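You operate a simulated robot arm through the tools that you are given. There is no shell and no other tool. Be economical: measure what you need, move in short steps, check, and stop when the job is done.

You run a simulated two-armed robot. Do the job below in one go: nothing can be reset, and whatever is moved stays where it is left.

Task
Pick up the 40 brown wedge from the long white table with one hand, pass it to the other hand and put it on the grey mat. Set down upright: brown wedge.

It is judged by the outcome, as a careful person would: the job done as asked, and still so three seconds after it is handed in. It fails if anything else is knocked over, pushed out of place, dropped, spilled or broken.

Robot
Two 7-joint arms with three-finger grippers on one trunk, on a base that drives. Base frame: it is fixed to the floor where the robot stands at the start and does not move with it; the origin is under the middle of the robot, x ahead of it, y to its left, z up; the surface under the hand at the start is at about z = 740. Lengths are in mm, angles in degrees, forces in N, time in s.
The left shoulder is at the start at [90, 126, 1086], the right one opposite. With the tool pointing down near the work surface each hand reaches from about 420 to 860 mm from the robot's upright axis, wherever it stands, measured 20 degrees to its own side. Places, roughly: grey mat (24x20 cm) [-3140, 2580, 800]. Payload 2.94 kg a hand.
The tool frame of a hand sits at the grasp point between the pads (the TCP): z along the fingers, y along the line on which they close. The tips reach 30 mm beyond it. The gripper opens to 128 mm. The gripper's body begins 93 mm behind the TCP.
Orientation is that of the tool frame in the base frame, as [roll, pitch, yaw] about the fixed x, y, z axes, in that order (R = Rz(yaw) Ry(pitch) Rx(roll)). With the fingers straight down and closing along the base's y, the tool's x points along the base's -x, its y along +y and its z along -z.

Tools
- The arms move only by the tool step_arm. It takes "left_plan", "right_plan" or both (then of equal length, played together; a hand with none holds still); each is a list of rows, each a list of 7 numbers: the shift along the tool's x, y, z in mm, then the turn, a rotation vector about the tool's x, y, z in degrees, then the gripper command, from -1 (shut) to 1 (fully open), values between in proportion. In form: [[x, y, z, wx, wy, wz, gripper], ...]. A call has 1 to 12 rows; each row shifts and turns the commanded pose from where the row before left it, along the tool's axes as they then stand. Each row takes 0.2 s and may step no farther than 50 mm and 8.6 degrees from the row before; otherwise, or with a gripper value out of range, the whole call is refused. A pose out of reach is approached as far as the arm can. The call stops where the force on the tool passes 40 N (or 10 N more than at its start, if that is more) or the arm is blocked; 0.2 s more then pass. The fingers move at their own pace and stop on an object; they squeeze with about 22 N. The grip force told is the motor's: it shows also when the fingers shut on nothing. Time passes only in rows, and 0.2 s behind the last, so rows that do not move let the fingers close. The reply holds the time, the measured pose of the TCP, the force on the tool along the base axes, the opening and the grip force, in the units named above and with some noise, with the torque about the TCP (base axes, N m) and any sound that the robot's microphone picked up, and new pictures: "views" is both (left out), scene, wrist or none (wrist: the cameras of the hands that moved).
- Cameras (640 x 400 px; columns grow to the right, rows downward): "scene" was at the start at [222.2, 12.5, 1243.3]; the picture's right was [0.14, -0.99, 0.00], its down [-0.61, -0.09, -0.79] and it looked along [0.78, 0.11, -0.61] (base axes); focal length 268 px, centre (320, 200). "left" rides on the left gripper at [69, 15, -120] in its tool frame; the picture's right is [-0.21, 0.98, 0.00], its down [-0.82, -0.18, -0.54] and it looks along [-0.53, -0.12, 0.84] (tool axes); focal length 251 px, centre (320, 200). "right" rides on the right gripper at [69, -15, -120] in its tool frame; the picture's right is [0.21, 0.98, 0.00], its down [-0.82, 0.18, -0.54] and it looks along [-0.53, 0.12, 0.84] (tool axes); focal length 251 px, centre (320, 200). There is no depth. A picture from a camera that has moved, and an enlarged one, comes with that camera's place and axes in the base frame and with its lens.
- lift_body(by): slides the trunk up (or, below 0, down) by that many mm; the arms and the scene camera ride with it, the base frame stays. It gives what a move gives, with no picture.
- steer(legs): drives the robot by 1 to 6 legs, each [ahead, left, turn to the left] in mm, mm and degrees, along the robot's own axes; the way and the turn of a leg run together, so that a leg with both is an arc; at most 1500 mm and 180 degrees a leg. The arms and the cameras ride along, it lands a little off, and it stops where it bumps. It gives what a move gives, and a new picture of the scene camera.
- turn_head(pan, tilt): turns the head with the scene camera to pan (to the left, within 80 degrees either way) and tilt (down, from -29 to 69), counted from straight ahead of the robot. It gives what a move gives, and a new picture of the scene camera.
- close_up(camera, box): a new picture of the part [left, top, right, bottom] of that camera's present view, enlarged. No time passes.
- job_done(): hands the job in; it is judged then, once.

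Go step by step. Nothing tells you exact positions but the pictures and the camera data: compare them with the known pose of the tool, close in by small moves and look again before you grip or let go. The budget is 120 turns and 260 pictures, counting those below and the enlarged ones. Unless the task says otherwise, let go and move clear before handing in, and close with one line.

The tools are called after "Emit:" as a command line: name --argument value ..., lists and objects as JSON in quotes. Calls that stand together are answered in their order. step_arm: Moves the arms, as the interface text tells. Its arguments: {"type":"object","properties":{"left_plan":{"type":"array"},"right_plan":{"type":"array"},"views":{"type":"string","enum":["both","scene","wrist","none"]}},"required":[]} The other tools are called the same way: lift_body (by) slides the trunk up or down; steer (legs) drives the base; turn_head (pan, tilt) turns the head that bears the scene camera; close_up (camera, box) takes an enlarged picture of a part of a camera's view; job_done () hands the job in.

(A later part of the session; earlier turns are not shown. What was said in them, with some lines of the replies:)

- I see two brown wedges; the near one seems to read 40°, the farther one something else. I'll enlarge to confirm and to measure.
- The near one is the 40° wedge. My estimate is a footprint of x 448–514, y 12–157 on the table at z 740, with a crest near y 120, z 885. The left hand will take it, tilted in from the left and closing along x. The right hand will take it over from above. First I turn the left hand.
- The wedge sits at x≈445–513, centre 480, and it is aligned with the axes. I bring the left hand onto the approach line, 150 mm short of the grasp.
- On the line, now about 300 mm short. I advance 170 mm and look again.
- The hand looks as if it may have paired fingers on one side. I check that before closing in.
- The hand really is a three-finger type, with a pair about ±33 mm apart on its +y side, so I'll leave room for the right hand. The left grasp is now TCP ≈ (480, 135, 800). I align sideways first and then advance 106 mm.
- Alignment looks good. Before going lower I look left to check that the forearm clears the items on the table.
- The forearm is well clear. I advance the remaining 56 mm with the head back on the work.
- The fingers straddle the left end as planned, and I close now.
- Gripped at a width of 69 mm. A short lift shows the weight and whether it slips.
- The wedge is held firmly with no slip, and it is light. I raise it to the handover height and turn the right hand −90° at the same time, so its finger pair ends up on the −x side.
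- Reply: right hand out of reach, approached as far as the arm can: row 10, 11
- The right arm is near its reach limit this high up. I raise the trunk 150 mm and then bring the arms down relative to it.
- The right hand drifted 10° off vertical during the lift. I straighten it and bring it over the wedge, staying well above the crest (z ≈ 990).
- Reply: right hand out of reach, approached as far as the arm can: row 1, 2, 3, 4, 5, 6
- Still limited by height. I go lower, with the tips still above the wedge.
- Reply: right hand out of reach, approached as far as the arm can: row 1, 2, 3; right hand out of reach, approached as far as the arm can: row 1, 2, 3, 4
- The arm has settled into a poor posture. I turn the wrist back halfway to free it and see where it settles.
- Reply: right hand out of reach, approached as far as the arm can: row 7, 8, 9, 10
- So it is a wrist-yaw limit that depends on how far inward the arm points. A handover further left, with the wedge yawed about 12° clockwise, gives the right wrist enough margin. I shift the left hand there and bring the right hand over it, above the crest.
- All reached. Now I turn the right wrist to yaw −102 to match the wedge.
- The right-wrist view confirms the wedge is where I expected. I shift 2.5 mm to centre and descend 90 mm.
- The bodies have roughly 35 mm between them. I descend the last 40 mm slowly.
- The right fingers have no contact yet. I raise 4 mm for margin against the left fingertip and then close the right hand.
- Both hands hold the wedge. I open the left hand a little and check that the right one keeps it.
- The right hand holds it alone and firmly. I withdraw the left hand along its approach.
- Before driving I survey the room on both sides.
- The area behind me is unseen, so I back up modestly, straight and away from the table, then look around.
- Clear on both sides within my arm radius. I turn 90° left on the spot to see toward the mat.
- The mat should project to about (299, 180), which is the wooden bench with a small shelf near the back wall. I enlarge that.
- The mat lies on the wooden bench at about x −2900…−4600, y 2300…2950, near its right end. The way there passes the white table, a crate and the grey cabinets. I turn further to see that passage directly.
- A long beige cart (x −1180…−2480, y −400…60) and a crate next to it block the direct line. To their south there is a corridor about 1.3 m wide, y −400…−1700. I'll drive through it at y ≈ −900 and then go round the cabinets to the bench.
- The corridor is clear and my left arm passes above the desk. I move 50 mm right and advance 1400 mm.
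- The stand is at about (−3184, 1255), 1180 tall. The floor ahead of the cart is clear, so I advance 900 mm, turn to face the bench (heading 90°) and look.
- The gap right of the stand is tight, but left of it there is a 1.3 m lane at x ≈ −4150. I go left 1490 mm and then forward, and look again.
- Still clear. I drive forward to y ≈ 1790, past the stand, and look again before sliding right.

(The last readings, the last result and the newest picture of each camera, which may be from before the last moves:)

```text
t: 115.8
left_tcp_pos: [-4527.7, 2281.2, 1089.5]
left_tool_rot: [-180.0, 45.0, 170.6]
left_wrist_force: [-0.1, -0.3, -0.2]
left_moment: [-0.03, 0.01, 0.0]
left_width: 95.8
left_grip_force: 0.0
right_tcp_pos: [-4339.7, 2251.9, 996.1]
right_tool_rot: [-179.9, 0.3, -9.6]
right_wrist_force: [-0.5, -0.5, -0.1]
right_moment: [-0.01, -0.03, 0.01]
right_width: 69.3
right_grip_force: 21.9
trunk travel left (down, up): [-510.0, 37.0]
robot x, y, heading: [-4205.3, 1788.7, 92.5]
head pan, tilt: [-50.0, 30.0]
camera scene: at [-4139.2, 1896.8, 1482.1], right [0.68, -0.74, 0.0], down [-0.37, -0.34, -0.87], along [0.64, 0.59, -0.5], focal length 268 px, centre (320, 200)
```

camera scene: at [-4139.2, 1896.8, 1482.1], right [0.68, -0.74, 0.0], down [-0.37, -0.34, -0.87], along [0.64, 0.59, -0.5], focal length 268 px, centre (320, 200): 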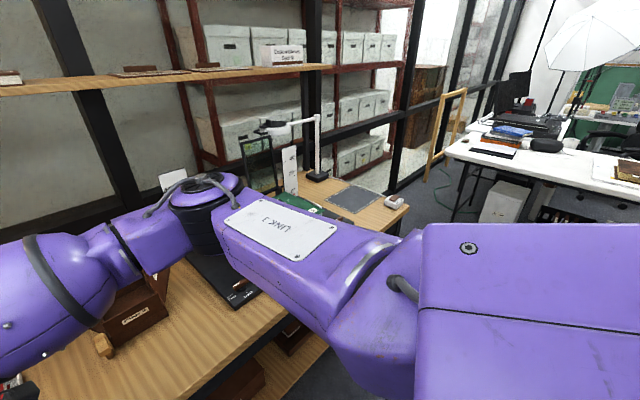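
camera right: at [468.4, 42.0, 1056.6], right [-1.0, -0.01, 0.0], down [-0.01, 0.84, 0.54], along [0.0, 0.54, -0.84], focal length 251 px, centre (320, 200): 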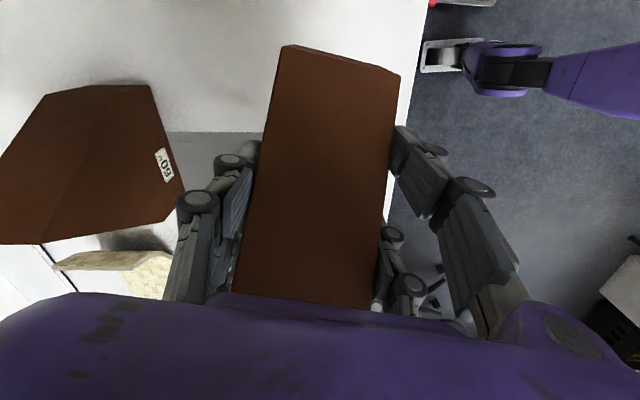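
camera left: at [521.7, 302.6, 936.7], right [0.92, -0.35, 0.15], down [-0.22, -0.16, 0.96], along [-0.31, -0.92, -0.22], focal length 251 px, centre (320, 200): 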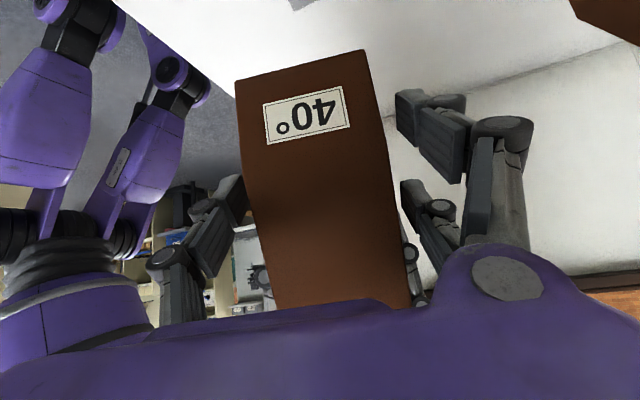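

The mat is seen at about (−3122, 2576), which matches. I back off 50 mm, square up, and slide right 1190 mm to stand in front of it.

Emit:
steer --legs '[[-50, 0, -2.6], [0, -1190, 0]]'

Emit:
turn_head --pan 0 --tilt 42

```text
t: 127.0
left_tcp_pos: [-3321.8, 2244.3, 1089.3]
left_tool_rot: [180.0, 45.0, 167.9]
left_wrist_force: [-0.3, 0.7, 0.5]
left_moment: [0.0, -0.01, 0.04]
left_width: 96.3
left_grip_force: 0.0
right_tcp_pos: [-3135.2, 2206.5, 996.1]
right_tool_rot: [-179.9, 0.4, -12.2]
right_wrist_force: [0.5, -0.1, -1.0]
right_moment: [0.0, 0.02, 0.0]
right_width: 69.2
right_grip_force: 21.7
trunk travel left (down, up): [-510.0, 37.0]
robot x, y, heading: [-3019.2, 1737.7, 89.8]
head pan, tilt: [-50.0, 30.0]
camera scene: at [-2951.6, 1842.6, 1482.1], right [0.64, -0.77, 0.0], down [-0.38, -0.32, -0.87], along [0.66, 0.56, -0.5], focal length 268 px, centre (320, 200)
```

scene: 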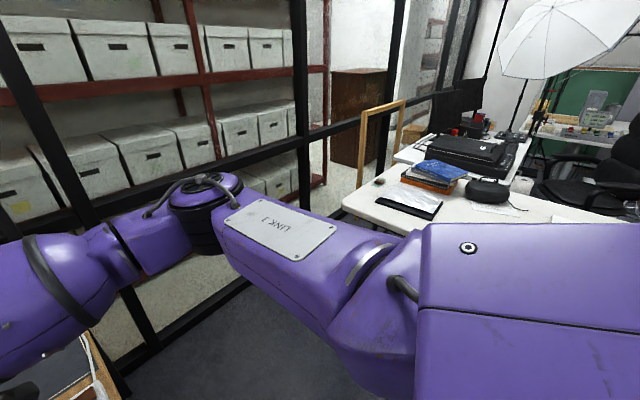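

```text
t: 128.1
left_tcp_pos: [-3323.2, 2244.4, 1088.6]
left_tool_rot: [-180.0, 45.0, 168.0]
left_wrist_force: [0.0, -0.2, 0.0]
left_moment: [0.01, 0.0, -0.02]
left_width: 95.7
left_grip_force: 0.0
right_tcp_pos: [-3134.3, 2206.9, 996.2]
right_tool_rot: [-179.8, 0.3, -12.2]
right_wrist_force: [-1.0, 0.3, -1.1]
right_moment: [0.01, -0.03, 0.04]
right_width: 69.2
right_grip_force: 21.8
trunk travel left (down, up): [-510.0, 37.0]
robot x, y, heading: [-3022.3, 1737.5, 90.0]
head pan, tilt: [0.0, 42.0]
camera scene: at [-3020.8, 1868.2, 1463.8], right [1.0, 0.0, 0.0], down [0.0, -0.67, -0.74], along [0.0, 0.74, -0.67], focal length 268 px, centre (320, 200)
```

scene: 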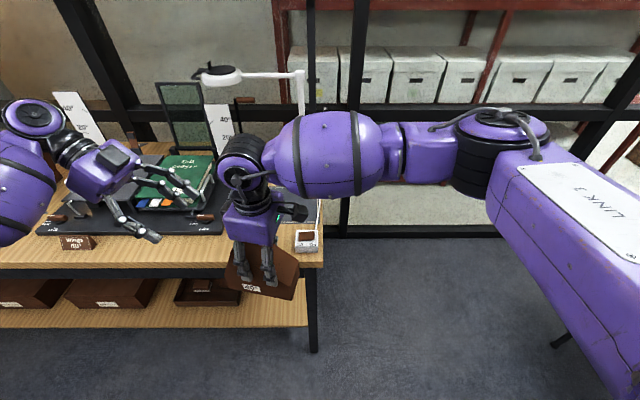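

The robot now faces the mat, and the right hand needs to be about 375 mm further ahead. I draw the left hand back first and then drive ahead 150 mm.

Emit:
step_arm --left_plan '[[0, -40, 0, 0, 0, 0, 0.5], [0, -40, 0, 0, 0, 0, 0.5], [0, -40, 0, 0, 0, 0, 0.5], [0, -40, 0, 0, 0, 0, 0.5], [0, 0, 0, 0, 0, 0, 0.5]]' --views "none"

Emit:
steer --legs '[[150, 0, 0]]'

```text
t: 129.3
left_tcp_pos: [-3355.4, 2088.5, 1089.3]
left_tool_rot: [-179.9, 45.0, 167.8]
left_wrist_force: [-0.1, 0.5, -0.6]
left_moment: [-0.04, 0.02, 0.02]
left_width: 96.1
left_grip_force: 0.2
right_tcp_pos: [-3134.1, 2207.0, 996.3]
right_tool_rot: [180.0, 0.3, -12.2]
right_wrist_force: [-0.1, 1.0, 0.1]
right_moment: [-0.06, -0.01, 0.02]
right_width: 69.0
right_grip_force: 22.3
trunk travel left (down, up): [-510.0, 37.0]
robot x, y, heading: [-3021.1, 1737.3, 90.0]
head pan, tilt: [0.0, 42.0]
```

```text
t: 130.7
left_tcp_pos: [-3356.9, 2240.7, 1090.2]
left_tool_rot: [179.9, 45.0, 167.9]
left_wrist_force: [0.5, 0.8, 0.0]
left_moment: [0.02, -0.03, -0.02]
left_width: 95.8
left_grip_force: 0.0
right_tcp_pos: [-3135.5, 2359.4, 996.9]
right_tool_rot: [-179.8, 0.3, -12.2]
right_wrist_force: [0.4, 0.0, -0.1]
right_moment: [0.01, 0.01, 0.04]
right_width: 69.2
right_grip_force: 21.9
trunk travel left (down, up): [-510.0, 37.0]
robot x, y, heading: [-3024.5, 1892.0, 89.9]
head pan, tilt: [0.0, 42.0]
camera scene: at [-3020.7, 2020.4, 1463.9], right [1.0, 0.0, 0.0], down [0.0, -0.67, -0.74], along [0.0, 0.74, -0.67], focal length 268 px, centre (320, 200)
```

scene: 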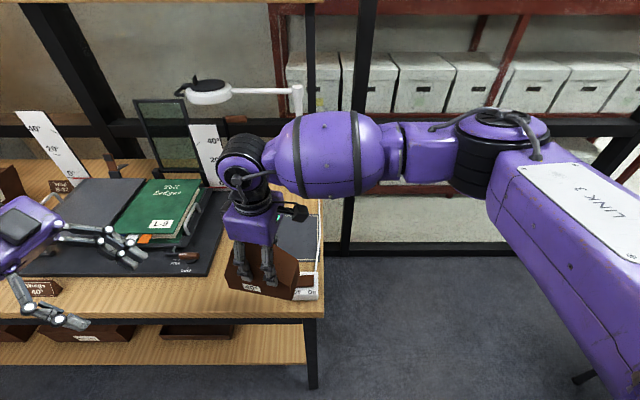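

I now move the right hand forward over the mat, keeping its height.

Emit:
step_arm --right_plan '[[-6.2, -35.8, 0, 0, 0, 0, -1], [-6.2, -35.8, 0, 0, 0, 0, -1], [-6.2, -35.8, 0, 0, 0, 0, -1], [-6.2, -35.8, 0, 0, 0, 0, -1], [-6.2, -35.8, 0, 0, 0, 0, -1], [-6.2, -35.8, 0, 0, 0, 0, -1], [0, 0, 0, 0, 0, 0, -1]]'

```text
t: 132.3
left_tcp_pos: [-3357.1, 2241.2, 1089.7]
left_tool_rot: [179.9, 45.0, 167.9]
left_wrist_force: [0.2, -0.7, -0.5]
left_moment: [-0.03, 0.0, 0.02]
left_width: 96.3
left_grip_force: 0.1
right_tcp_pos: [-3134.9, 2371.6, 995.2]
right_tool_rot: [-179.9, 0.2, -12.1]
right_wrist_force: [-0.3, -0.2, -2.1]
right_moment: [-0.02, -0.06, 0.0]
right_width: 69.0
right_grip_force: 21.4
right hand out of reach, approached as far as the arm can: row 1, 2, 3, 4, 5, 6
trunk travel left (down, up): [-510.0, 37.0]
robot x, y, heading: [-3021.1, 1889.3, 89.9]
head pan, tilt: [0.0, 42.0]
camera scene: at [-3020.7, 2021.3, 1463.8], right [1.0, 0.0, 0.0], down [0.0, -0.67, -0.74], along [0.0, 0.74, -0.67], focal length 268 px, centre (320, 200)
camera right: at [-3063.8, 2370.8, 1116.2], right [0.0, -1.0, 0.0], down [-0.84, 0.0, 0.54], along [-0.54, 0.0, -0.84], focal length 251 px, centre (320, 200)
```

scene: 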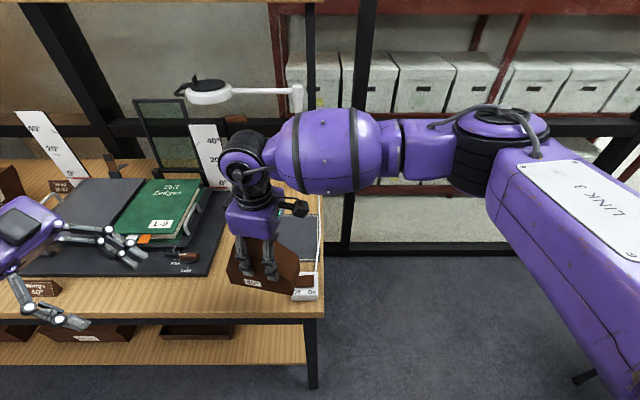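
right: 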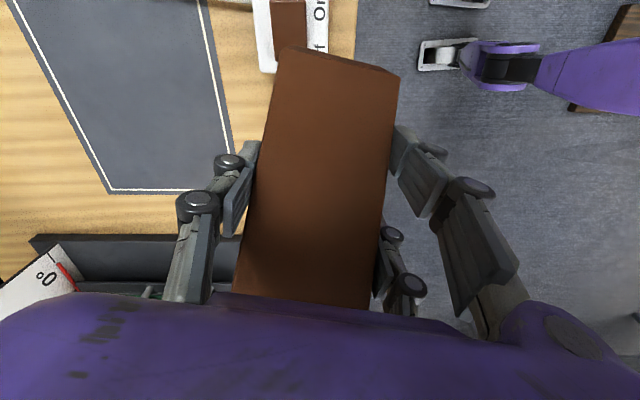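

The wrist-yaw limit again. I turn the hand 28° the easier way, since the wedge still fits the 240×200 mat at that angle, and then move forward.

Emit:
step_arm --right_plan '[[0, 0, 0, 0, 0, 7, -1], [0, 0, 0, 0, 0, 7, -1], [0, 0, 0, 0, 0, 7, -1], [0, 0, 0, 0, 0, 7, -1], [-20.6, -26.9, 0, 0, 0, 0, -1], [-20.6, -26.9, 0, 0, 0, 0, -1], [-20.6, -26.9, 0, 0, 0, 0, -1], [-20.6, -26.9, 0, 0, 0, 0, -1], [0, 0, 0, 0, 0, 0, -1]]'

```text
t: 134.3
left_tcp_pos: [-3356.5, 2238.9, 1089.5]
left_tool_rot: [-180.0, 45.0, 167.9]
left_wrist_force: [-0.1, 0.1, 0.1]
left_moment: [0.02, 0.05, 0.0]
left_width: 96.2
left_grip_force: 0.0
right_tcp_pos: [-3126.2, 2509.7, 1000.4]
right_tool_rot: [180.0, 0.4, -40.1]
right_wrist_force: [-1.0, -0.5, -0.6]
right_moment: [0.01, -0.01, -0.04]
right_width: 69.0
right_grip_force: 22.2
trunk travel left (down, up): [-510.0, 37.0]
robot x, y, heading: [-3023.4, 1894.6, 89.7]
head pan, tilt: [0.0, 42.0]
camera scene: at [-3020.5, 2020.7, 1463.8], right [1.0, 0.0, 0.0], down [0.0, -0.67, -0.74], along [0.0, 0.74, -0.67], focal length 268 px, centre (320, 200)
camera right: at [-3064.3, 2475.4, 1120.3], right [-0.47, -0.89, 0.0], down [-0.74, 0.39, 0.55], along [-0.48, 0.25, -0.84], focal length 251 px, centre (320, 200)
```

scene: 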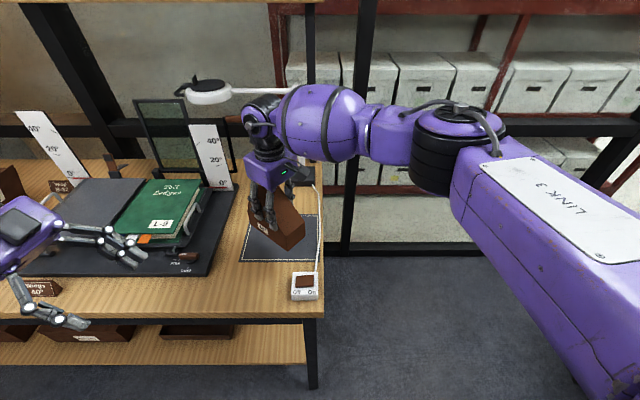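
right: 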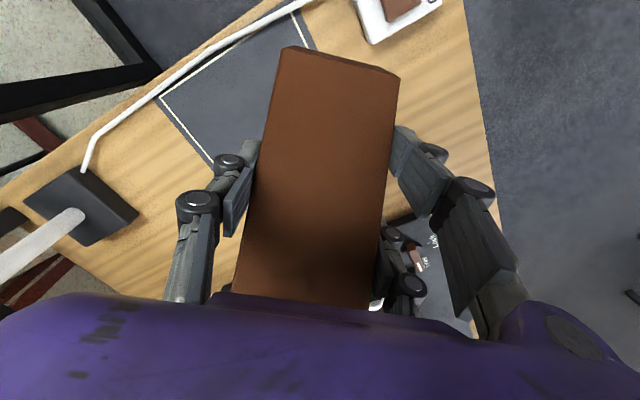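

The mat spans x −3255…−3020, y 2486…2682, with a lamp cable along its right edge. I centre the wedge at (−3145, 2584) and lower it to about 20 mm above the mat.

Emit:
step_arm --right_plan '[[-24, -22.3, 0, 0, 0, 0, -1], [-24, -22.3, 0, 0, 0, 0, -1], [0, 0, 20, 0, 0, 0, -1], [0, 0, 20, 0, 0, 0, -1], [0, 0, 20, 0, 0, 0, -1], [0, 0, 20, 0, 0, 0, -1], [0, 0, 0, 0, 0, 0, -1]]'

Emit:
close_up --camera "scene" --box '[210, 150, 350, 310]'

```text
t: 135.9
left_tcp_pos: [-3357.7, 2240.9, 1089.5]
left_tool_rot: [180.0, 45.0, 167.9]
left_wrist_force: [-0.3, -0.7, 0.3]
left_moment: [-0.02, 0.04, 0.0]
left_width: 96.1
left_grip_force: 0.0
right_tcp_pos: [-3128.0, 2519.7, 1000.0]
right_tool_rot: [-180.0, 0.3, -40.4]
right_wrist_force: [0.1, -0.4, -0.3]
right_moment: [0.0, 0.04, 0.0]
right_width: 69.7
right_grip_force: 21.8
right hand out of reach, approached as far as the arm can: row 1, 2, 3, 4, 5, 6
trunk travel left (down, up): [-510.0, 37.0]
robot x, y, heading: [-3023.6, 1890.7, 89.8]
head pan, tilt: [0.0, 42.0]
camera scene: at [-3020.7, 2021.3, 1463.8], right [1.0, 0.0, 0.0], down [0.0, -0.67, -0.74], along [0.0, 0.74, -0.67], focal length 268 px, centre (320, 200)
camera right: at [-3065.1, 2486.0, 1119.8], right [-0.47, -0.88, 0.0], down [-0.74, 0.39, 0.55], along [-0.48, 0.26, -0.84], focal length 251 px, centre (320, 200)
```

scene: 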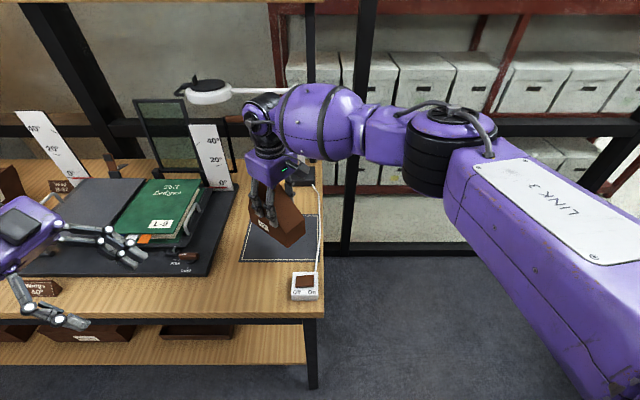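
right: 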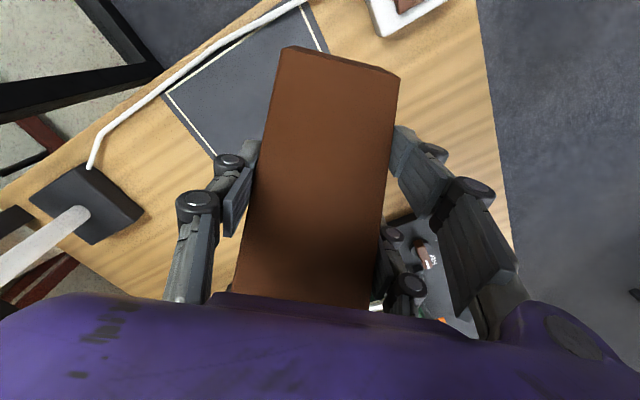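

```text
2.50 times, centred on (280, 230) of scene
camera zoom: at [-3020.7, 2021.3, 1463.8], right [1.0, 0.0, 0.0], down [0.0, -0.67, -0.74], along [0.0, 0.74, -0.67], focal length 671 px, centre (420, 125)
```

zoom: 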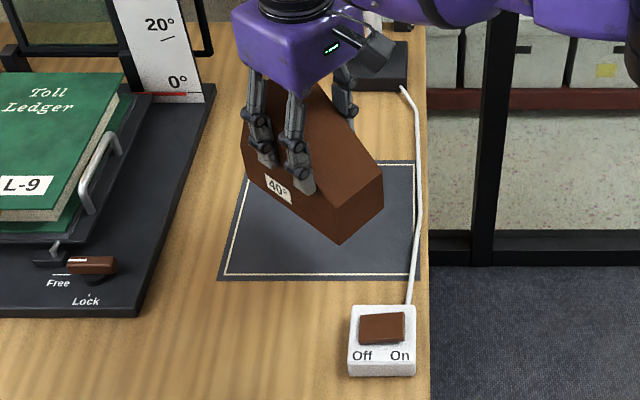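

The arm is at its limit here, so I use the base and the trunk instead. Ahead 55 mm brings the wedge over the mat centre, and then I lower the trunk.

Emit:
steer --legs '[[55, 5, 0]]'

Emit:
close_up --camera "scene" --box '[210, 150, 350, 310]'

```text
t: 136.9
left_tcp_pos: [-3362.9, 2293.0, 1089.4]
left_tool_rot: [180.0, 45.0, 167.9]
left_wrist_force: [0.1, 0.6, -0.6]
left_moment: [-0.02, 0.01, 0.0]
left_width: 96.1
left_grip_force: 0.1
right_tcp_pos: [-3132.5, 2573.8, 1000.7]
right_tool_rot: [180.0, 0.5, -40.3]
right_wrist_force: [0.4, 0.2, -1.0]
right_moment: [-0.01, -0.03, 0.02]
right_width: 69.2
right_grip_force: 22.3
trunk travel left (down, up): [-510.0, 37.0]
robot x, y, heading: [-3029.5, 1949.6, 89.9]
head pan, tilt: [0.0, 42.0]
camera scene: at [-3025.6, 2074.0, 1464.0], right [1.0, 0.0, 0.0], down [0.0, -0.67, -0.74], along [0.0, 0.74, -0.67], focal length 268 px, centre (320, 200)
```

scene: 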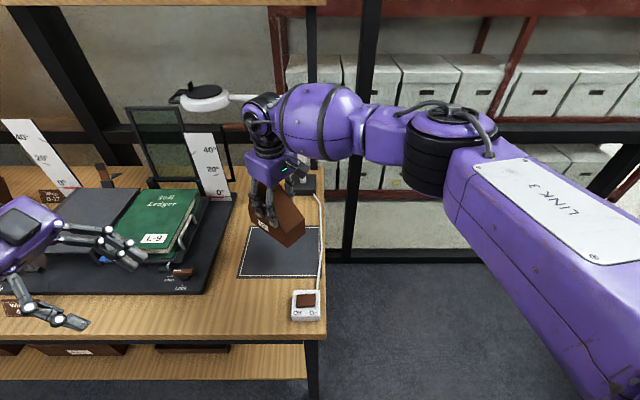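

```text
2.50 times, centred on (280, 230) of scene
camera zoom: at [-3025.6, 2074.0, 1464.0], right [1.0, 0.0, 0.0], down [0.0, -0.67, -0.74], along [0.0, 0.74, -0.67], focal length 671 px, centre (420, 125)
```

zoom: 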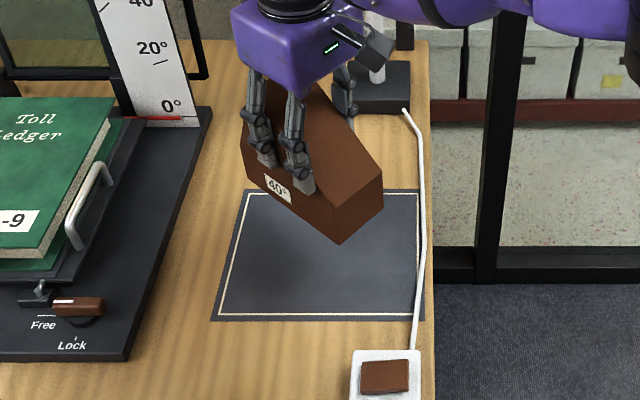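

The wedge projects right over the mat centre. I lower the trunk 85 mm.

Emit:
lift_body --by -85

Emit:
close_up --camera "scene" --box '[190, 130, 350, 290]'

```text
t: 138.1
left_tcp_pos: [-3361.7, 2293.8, 1003.9]
left_tool_rot: [179.9, 44.9, 168.0]
left_wrist_force: [-0.3, -0.2, 0.4]
left_moment: [0.01, 0.01, 0.01]
left_width: 95.9
left_grip_force: 0.1
right_tcp_pos: [-3134.0, 2573.5, 915.3]
right_tool_rot: [-179.8, 0.3, -40.3]
right_wrist_force: [-0.9, 1.0, -0.7]
right_moment: [-0.04, -0.04, 0.0]
right_width: 69.2
right_grip_force: 21.9
trunk travel left (down, up): [-425.0, 122.0]
robot x, y, heading: [-3026.0, 1947.9, 89.9]
head pan, tilt: [0.0, 42.0]
```

```text
2.50 times, centred on (270, 210) of scene
camera zoom: at [-3025.6, 2130.5, 1363.9], right [1.0, 0.0, 0.0], down [0.0, -0.67, -0.74], along [0.0, 0.74, -0.67], focal length 671 px, centre (445, 175)
```

zoom: 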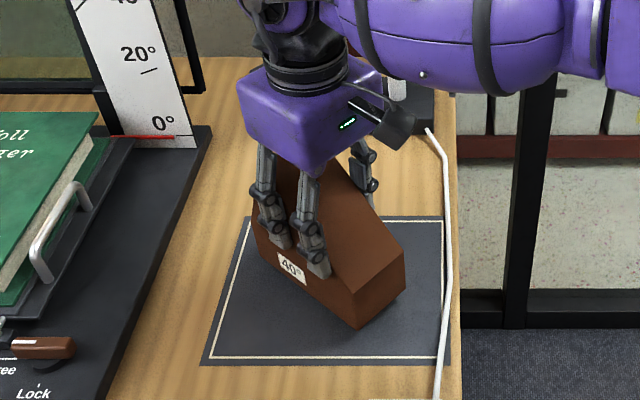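

About 19 mm to go, so I lower in small increments and watch the force.

Emit:
lift_body --by -12

Emit:
lift_body --by -4

```text
t: 138.7
left_tcp_pos: [-3360.9, 2294.7, 992.4]
left_tool_rot: [180.0, 45.0, 167.9]
left_wrist_force: [-0.1, 0.3, -0.2]
left_moment: [0.01, 0.01, 0.02]
left_width: 95.9
left_grip_force: 0.1
right_tcp_pos: [-3133.4, 2575.9, 903.8]
right_tool_rot: [180.0, 0.5, -40.5]
right_wrist_force: [0.3, -0.3, -0.4]
right_moment: [0.03, 0.03, 0.01]
right_width: 69.4
right_grip_force: 22.2
trunk travel left (down, up): [-413.0, 134.0]
robot x, y, heading: [-3026.5, 1943.5, 89.9]
head pan, tilt: [0.0, 42.0]
```

```text
t: 139.2
left_tcp_pos: [-3362.2, 2294.4, 988.0]
left_tool_rot: [179.9, 45.0, 168.0]
left_wrist_force: [0.5, 0.0, -0.1]
left_moment: [0.05, -0.04, -0.01]
left_width: 95.8
left_grip_force: 0.0
right_tcp_pos: [-3132.4, 2574.9, 899.8]
right_tool_rot: [-180.0, 0.4, -40.4]
right_wrist_force: [-0.7, -0.1, -2.0]
right_moment: [-0.02, 0.0, -0.02]
right_width: 69.0
right_grip_force: 22.5
trunk travel left (down, up): [-409.0, 138.0]
robot x, y, heading: [-3031.1, 1943.1, 90.2]
head pan, tilt: [0.0, 42.0]
```

Emit:
lift_body --by -2

Emit:
close_up --camera "scene" --box '[220, 170, 340, 290]'

```text
t: 139.7
left_tcp_pos: [-3360.9, 2294.6, 986.1]
left_tool_rot: [-180.0, 45.0, 168.0]
left_wrist_force: [0.0, 0.3, -0.3]
left_moment: [-0.01, -0.03, 0.02]
left_width: 96.0
left_grip_force: 0.1
right_tcp_pos: [-3134.3, 2573.0, 898.0]
right_tool_rot: [-180.0, 0.4, -40.4]
right_wrist_force: [1.1, -0.7, 3.5]
right_moment: [0.22, 0.14, 0.02]
right_width: 69.3
right_grip_force: 22.1
trunk travel left (down, up): [-407.0, 140.0]
robot x, y, heading: [-3026.0, 1947.2, 90.1]
head pan, tilt: [0.0, 42.0]
```

```text
3.33 times, centred on (280, 230) of scene
camera zoom: at [-3025.5, 2136.7, 1344.2], right [1.0, 0.0, 0.0], down [0.0, -0.67, -0.74], along [0.0, 0.74, -0.67], focal length 895 px, centre (453, 100)
```

zoom: 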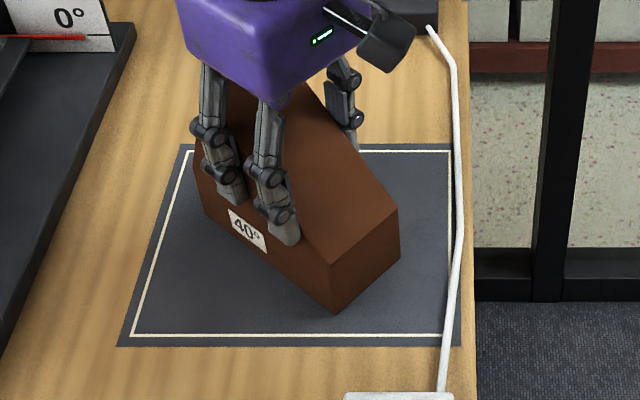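

Contact (3.5 N up). One more millimetre seats it, then I open the hand gently.

Emit:
lift_body --by -1

Emit:
step_arm --right_plan '[[0, 0, 0, 0, 0, 0, 0.2], [0, 0, 0, 0, 0, 0, 0.4], [0, 0, 0, 0, 0, 0, 0.6], [0, 0, 0, 0, 0, 0, 0.8], [0, 0, 0, 0, 0, 0, 0.8]]'

Emit:
close_up --camera "scene" --box '[220, 170, 340, 290]'

```text
t: 140.2
left_tcp_pos: [-3361.5, 2292.9, 986.0]
left_tool_rot: [-179.9, 45.1, 167.9]
left_wrist_force: [-0.9, 0.6, -0.6]
left_moment: [0.02, 0.01, 0.0]
left_width: 96.1
left_grip_force: 0.0
right_tcp_pos: [-3134.1, 2574.1, 897.0]
right_tool_rot: [-179.9, 0.4, -40.5]
right_wrist_force: [0.3, -0.2, 9.4]
right_moment: [0.27, -0.19, -0.02]
right_width: 69.5
right_grip_force: 22.1
trunk travel left (down, up): [-406.0, 141.0]
robot x, y, heading: [-3026.4, 1946.3, 89.8]
head pan, tilt: [0.0, 42.0]
```

```text
t: 141.4
left_tcp_pos: [-3362.1, 2294.2, 985.2]
left_tool_rot: [180.0, 45.0, 168.0]
left_wrist_force: [0.6, 0.0, -0.4]
left_moment: [-0.02, -0.01, -0.03]
left_width: 96.1
left_grip_force: 0.1
right_tcp_pos: [-3133.6, 2574.9, 895.8]
right_tool_rot: [-180.0, 0.3, -40.4]
right_wrist_force: [-1.3, 0.8, 0.1]
right_moment: [0.01, 0.03, -0.01]
right_width: 115.2
right_grip_force: 0.1
trunk travel left (down, up): [-406.0, 141.0]
robot x, y, heading: [-3027.7, 1944.6, 90.1]
head pan, tilt: [0.0, 42.0]
camera scene: at [-3025.6, 2137.4, 1343.1], right [1.0, 0.0, 0.0], down [0.0, -0.67, -0.74], along [0.0, 0.74, -0.67], focal length 268 px, centre (320, 200)
camera right: at [-3070.4, 2540.0, 1015.9], right [-0.47, -0.88, 0.0], down [-0.74, 0.39, 0.55], along [-0.48, 0.26, -0.84], focal length 251 px, centre (320, 200)
```

scene: 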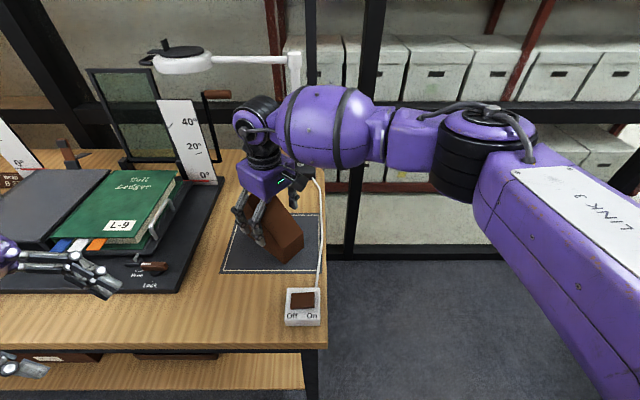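
right: 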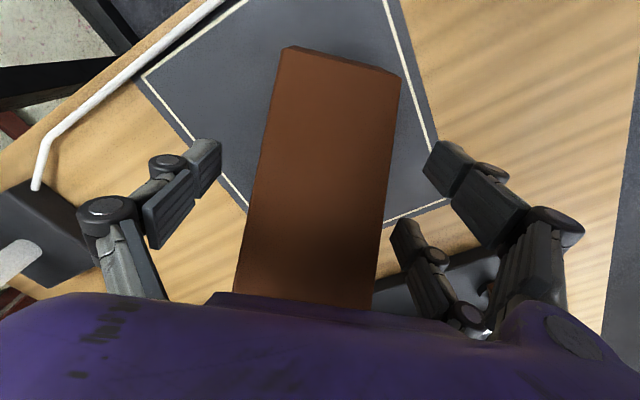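

```text
3.33 times, centred on (280, 230) of scene
camera zoom: at [-3025.6, 2137.4, 1343.1], right [1.0, 0.0, 0.0], down [0.0, -0.67, -0.74], along [0.0, 0.74, -0.67], focal length 895 px, centre (453, 100)
```

zoom: 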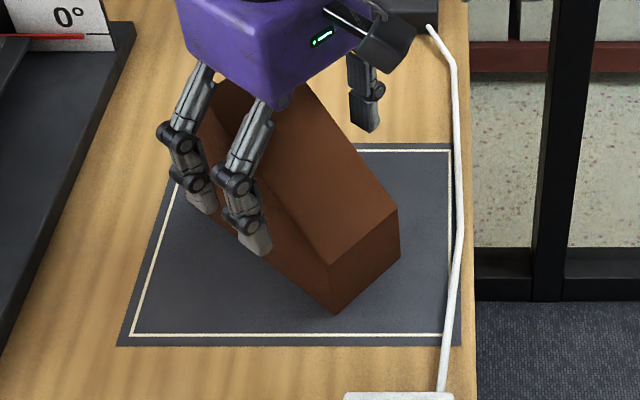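

Released, upright and on the mat. I raise the trunk straight up to clear the crest and then back away.

Emit:
lift_body --by 135

Emit:
steer --legs '[[-200, 0, 0]]'

Emit:
close_up --camera "scene" --box '[180, 110, 360, 290]'

```text
t: 143.1
left_tcp_pos: [-3360.9, 2295.6, 1117.8]
left_tool_rot: [-179.6, 45.0, 168.3]
left_wrist_force: [-0.3, 0.7, -0.5]
left_moment: [-0.05, 0.01, 0.01]
left_width: 96.2
left_grip_force: 0.0
right_tcp_pos: [-3133.8, 2582.4, 1113.2]
right_tool_rot: [-174.0, 5.2, -40.1]
right_wrist_force: [-0.7, 0.0, -0.6]
right_moment: [-0.03, -0.01, 0.03]
right_width: 114.9
right_grip_force: 0.0
trunk travel left (down, up): [-541.0, 6.0]
robot x, y, heading: [-3026.8, 1945.8, 89.9]
head pan, tilt: [0.0, 42.0]
```

```text
t: 144.7
left_tcp_pos: [-3362.4, 2097.5, 1119.9]
left_tool_rot: [-179.9, 45.0, 168.1]
left_wrist_force: [0.1, 0.0, -1.0]
left_moment: [-0.03, 0.03, 0.01]
left_width: 96.2
left_grip_force: 0.0
right_tcp_pos: [-3133.6, 2386.1, 1117.4]
right_tool_rot: [-174.0, 5.6, -40.0]
right_wrist_force: [-1.0, 0.3, -0.7]
right_moment: [0.01, -0.01, -0.01]
right_width: 115.3
right_grip_force: 0.1
trunk travel left (down, up): [-541.0, 6.0]
robot x, y, heading: [-3027.8, 1749.0, 89.8]
head pan, tilt: [0.0, 42.0]
camera scene: at [-3025.8, 1841.7, 1495.8], right [1.0, 0.0, 0.0], down [0.0, -0.67, -0.74], along [0.0, 0.74, -0.67], focal length 268 px, centre (320, 200)
```

scene: 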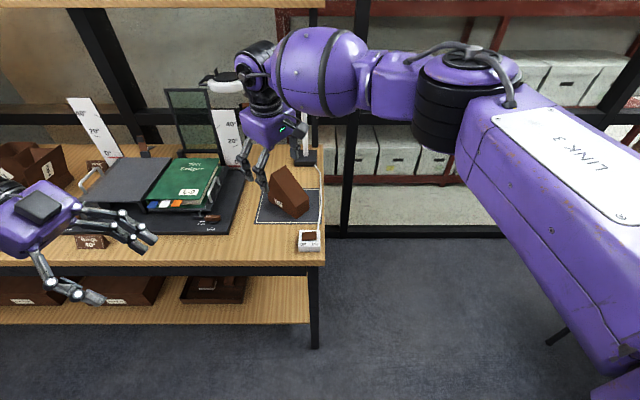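

```text
2.22 times, centred on (270, 200) of scene
camera zoom: at [-3025.8, 1841.7, 1495.8], right [1.0, 0.0, 0.0], down [0.0, -0.67, -0.74], along [0.0, 0.74, -0.67], focal length 597 px, centre (431, 200)
```

zoom: 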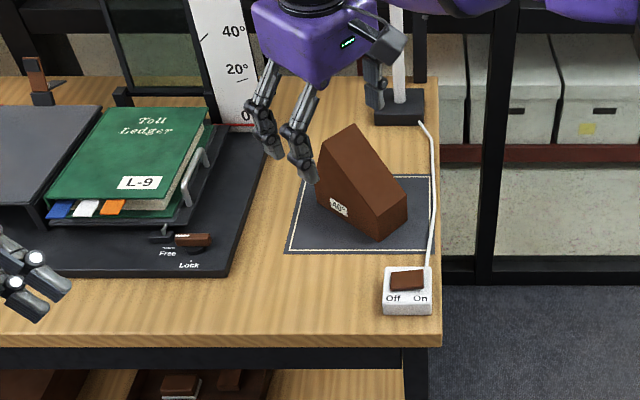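

The wedge stands upright in the middle of the grey mat, the hands are clear, and nothing around it has moved. I hand in.

Emit:
job_done

```text
The job is handed in.
```

The 40° brown wedge was picked up with the left hand, passed in the air to the right hand, and set upright on the grey mat. It sits at an angle to the mat's edges but fully on it, and I saw nothing else knocked or moved.
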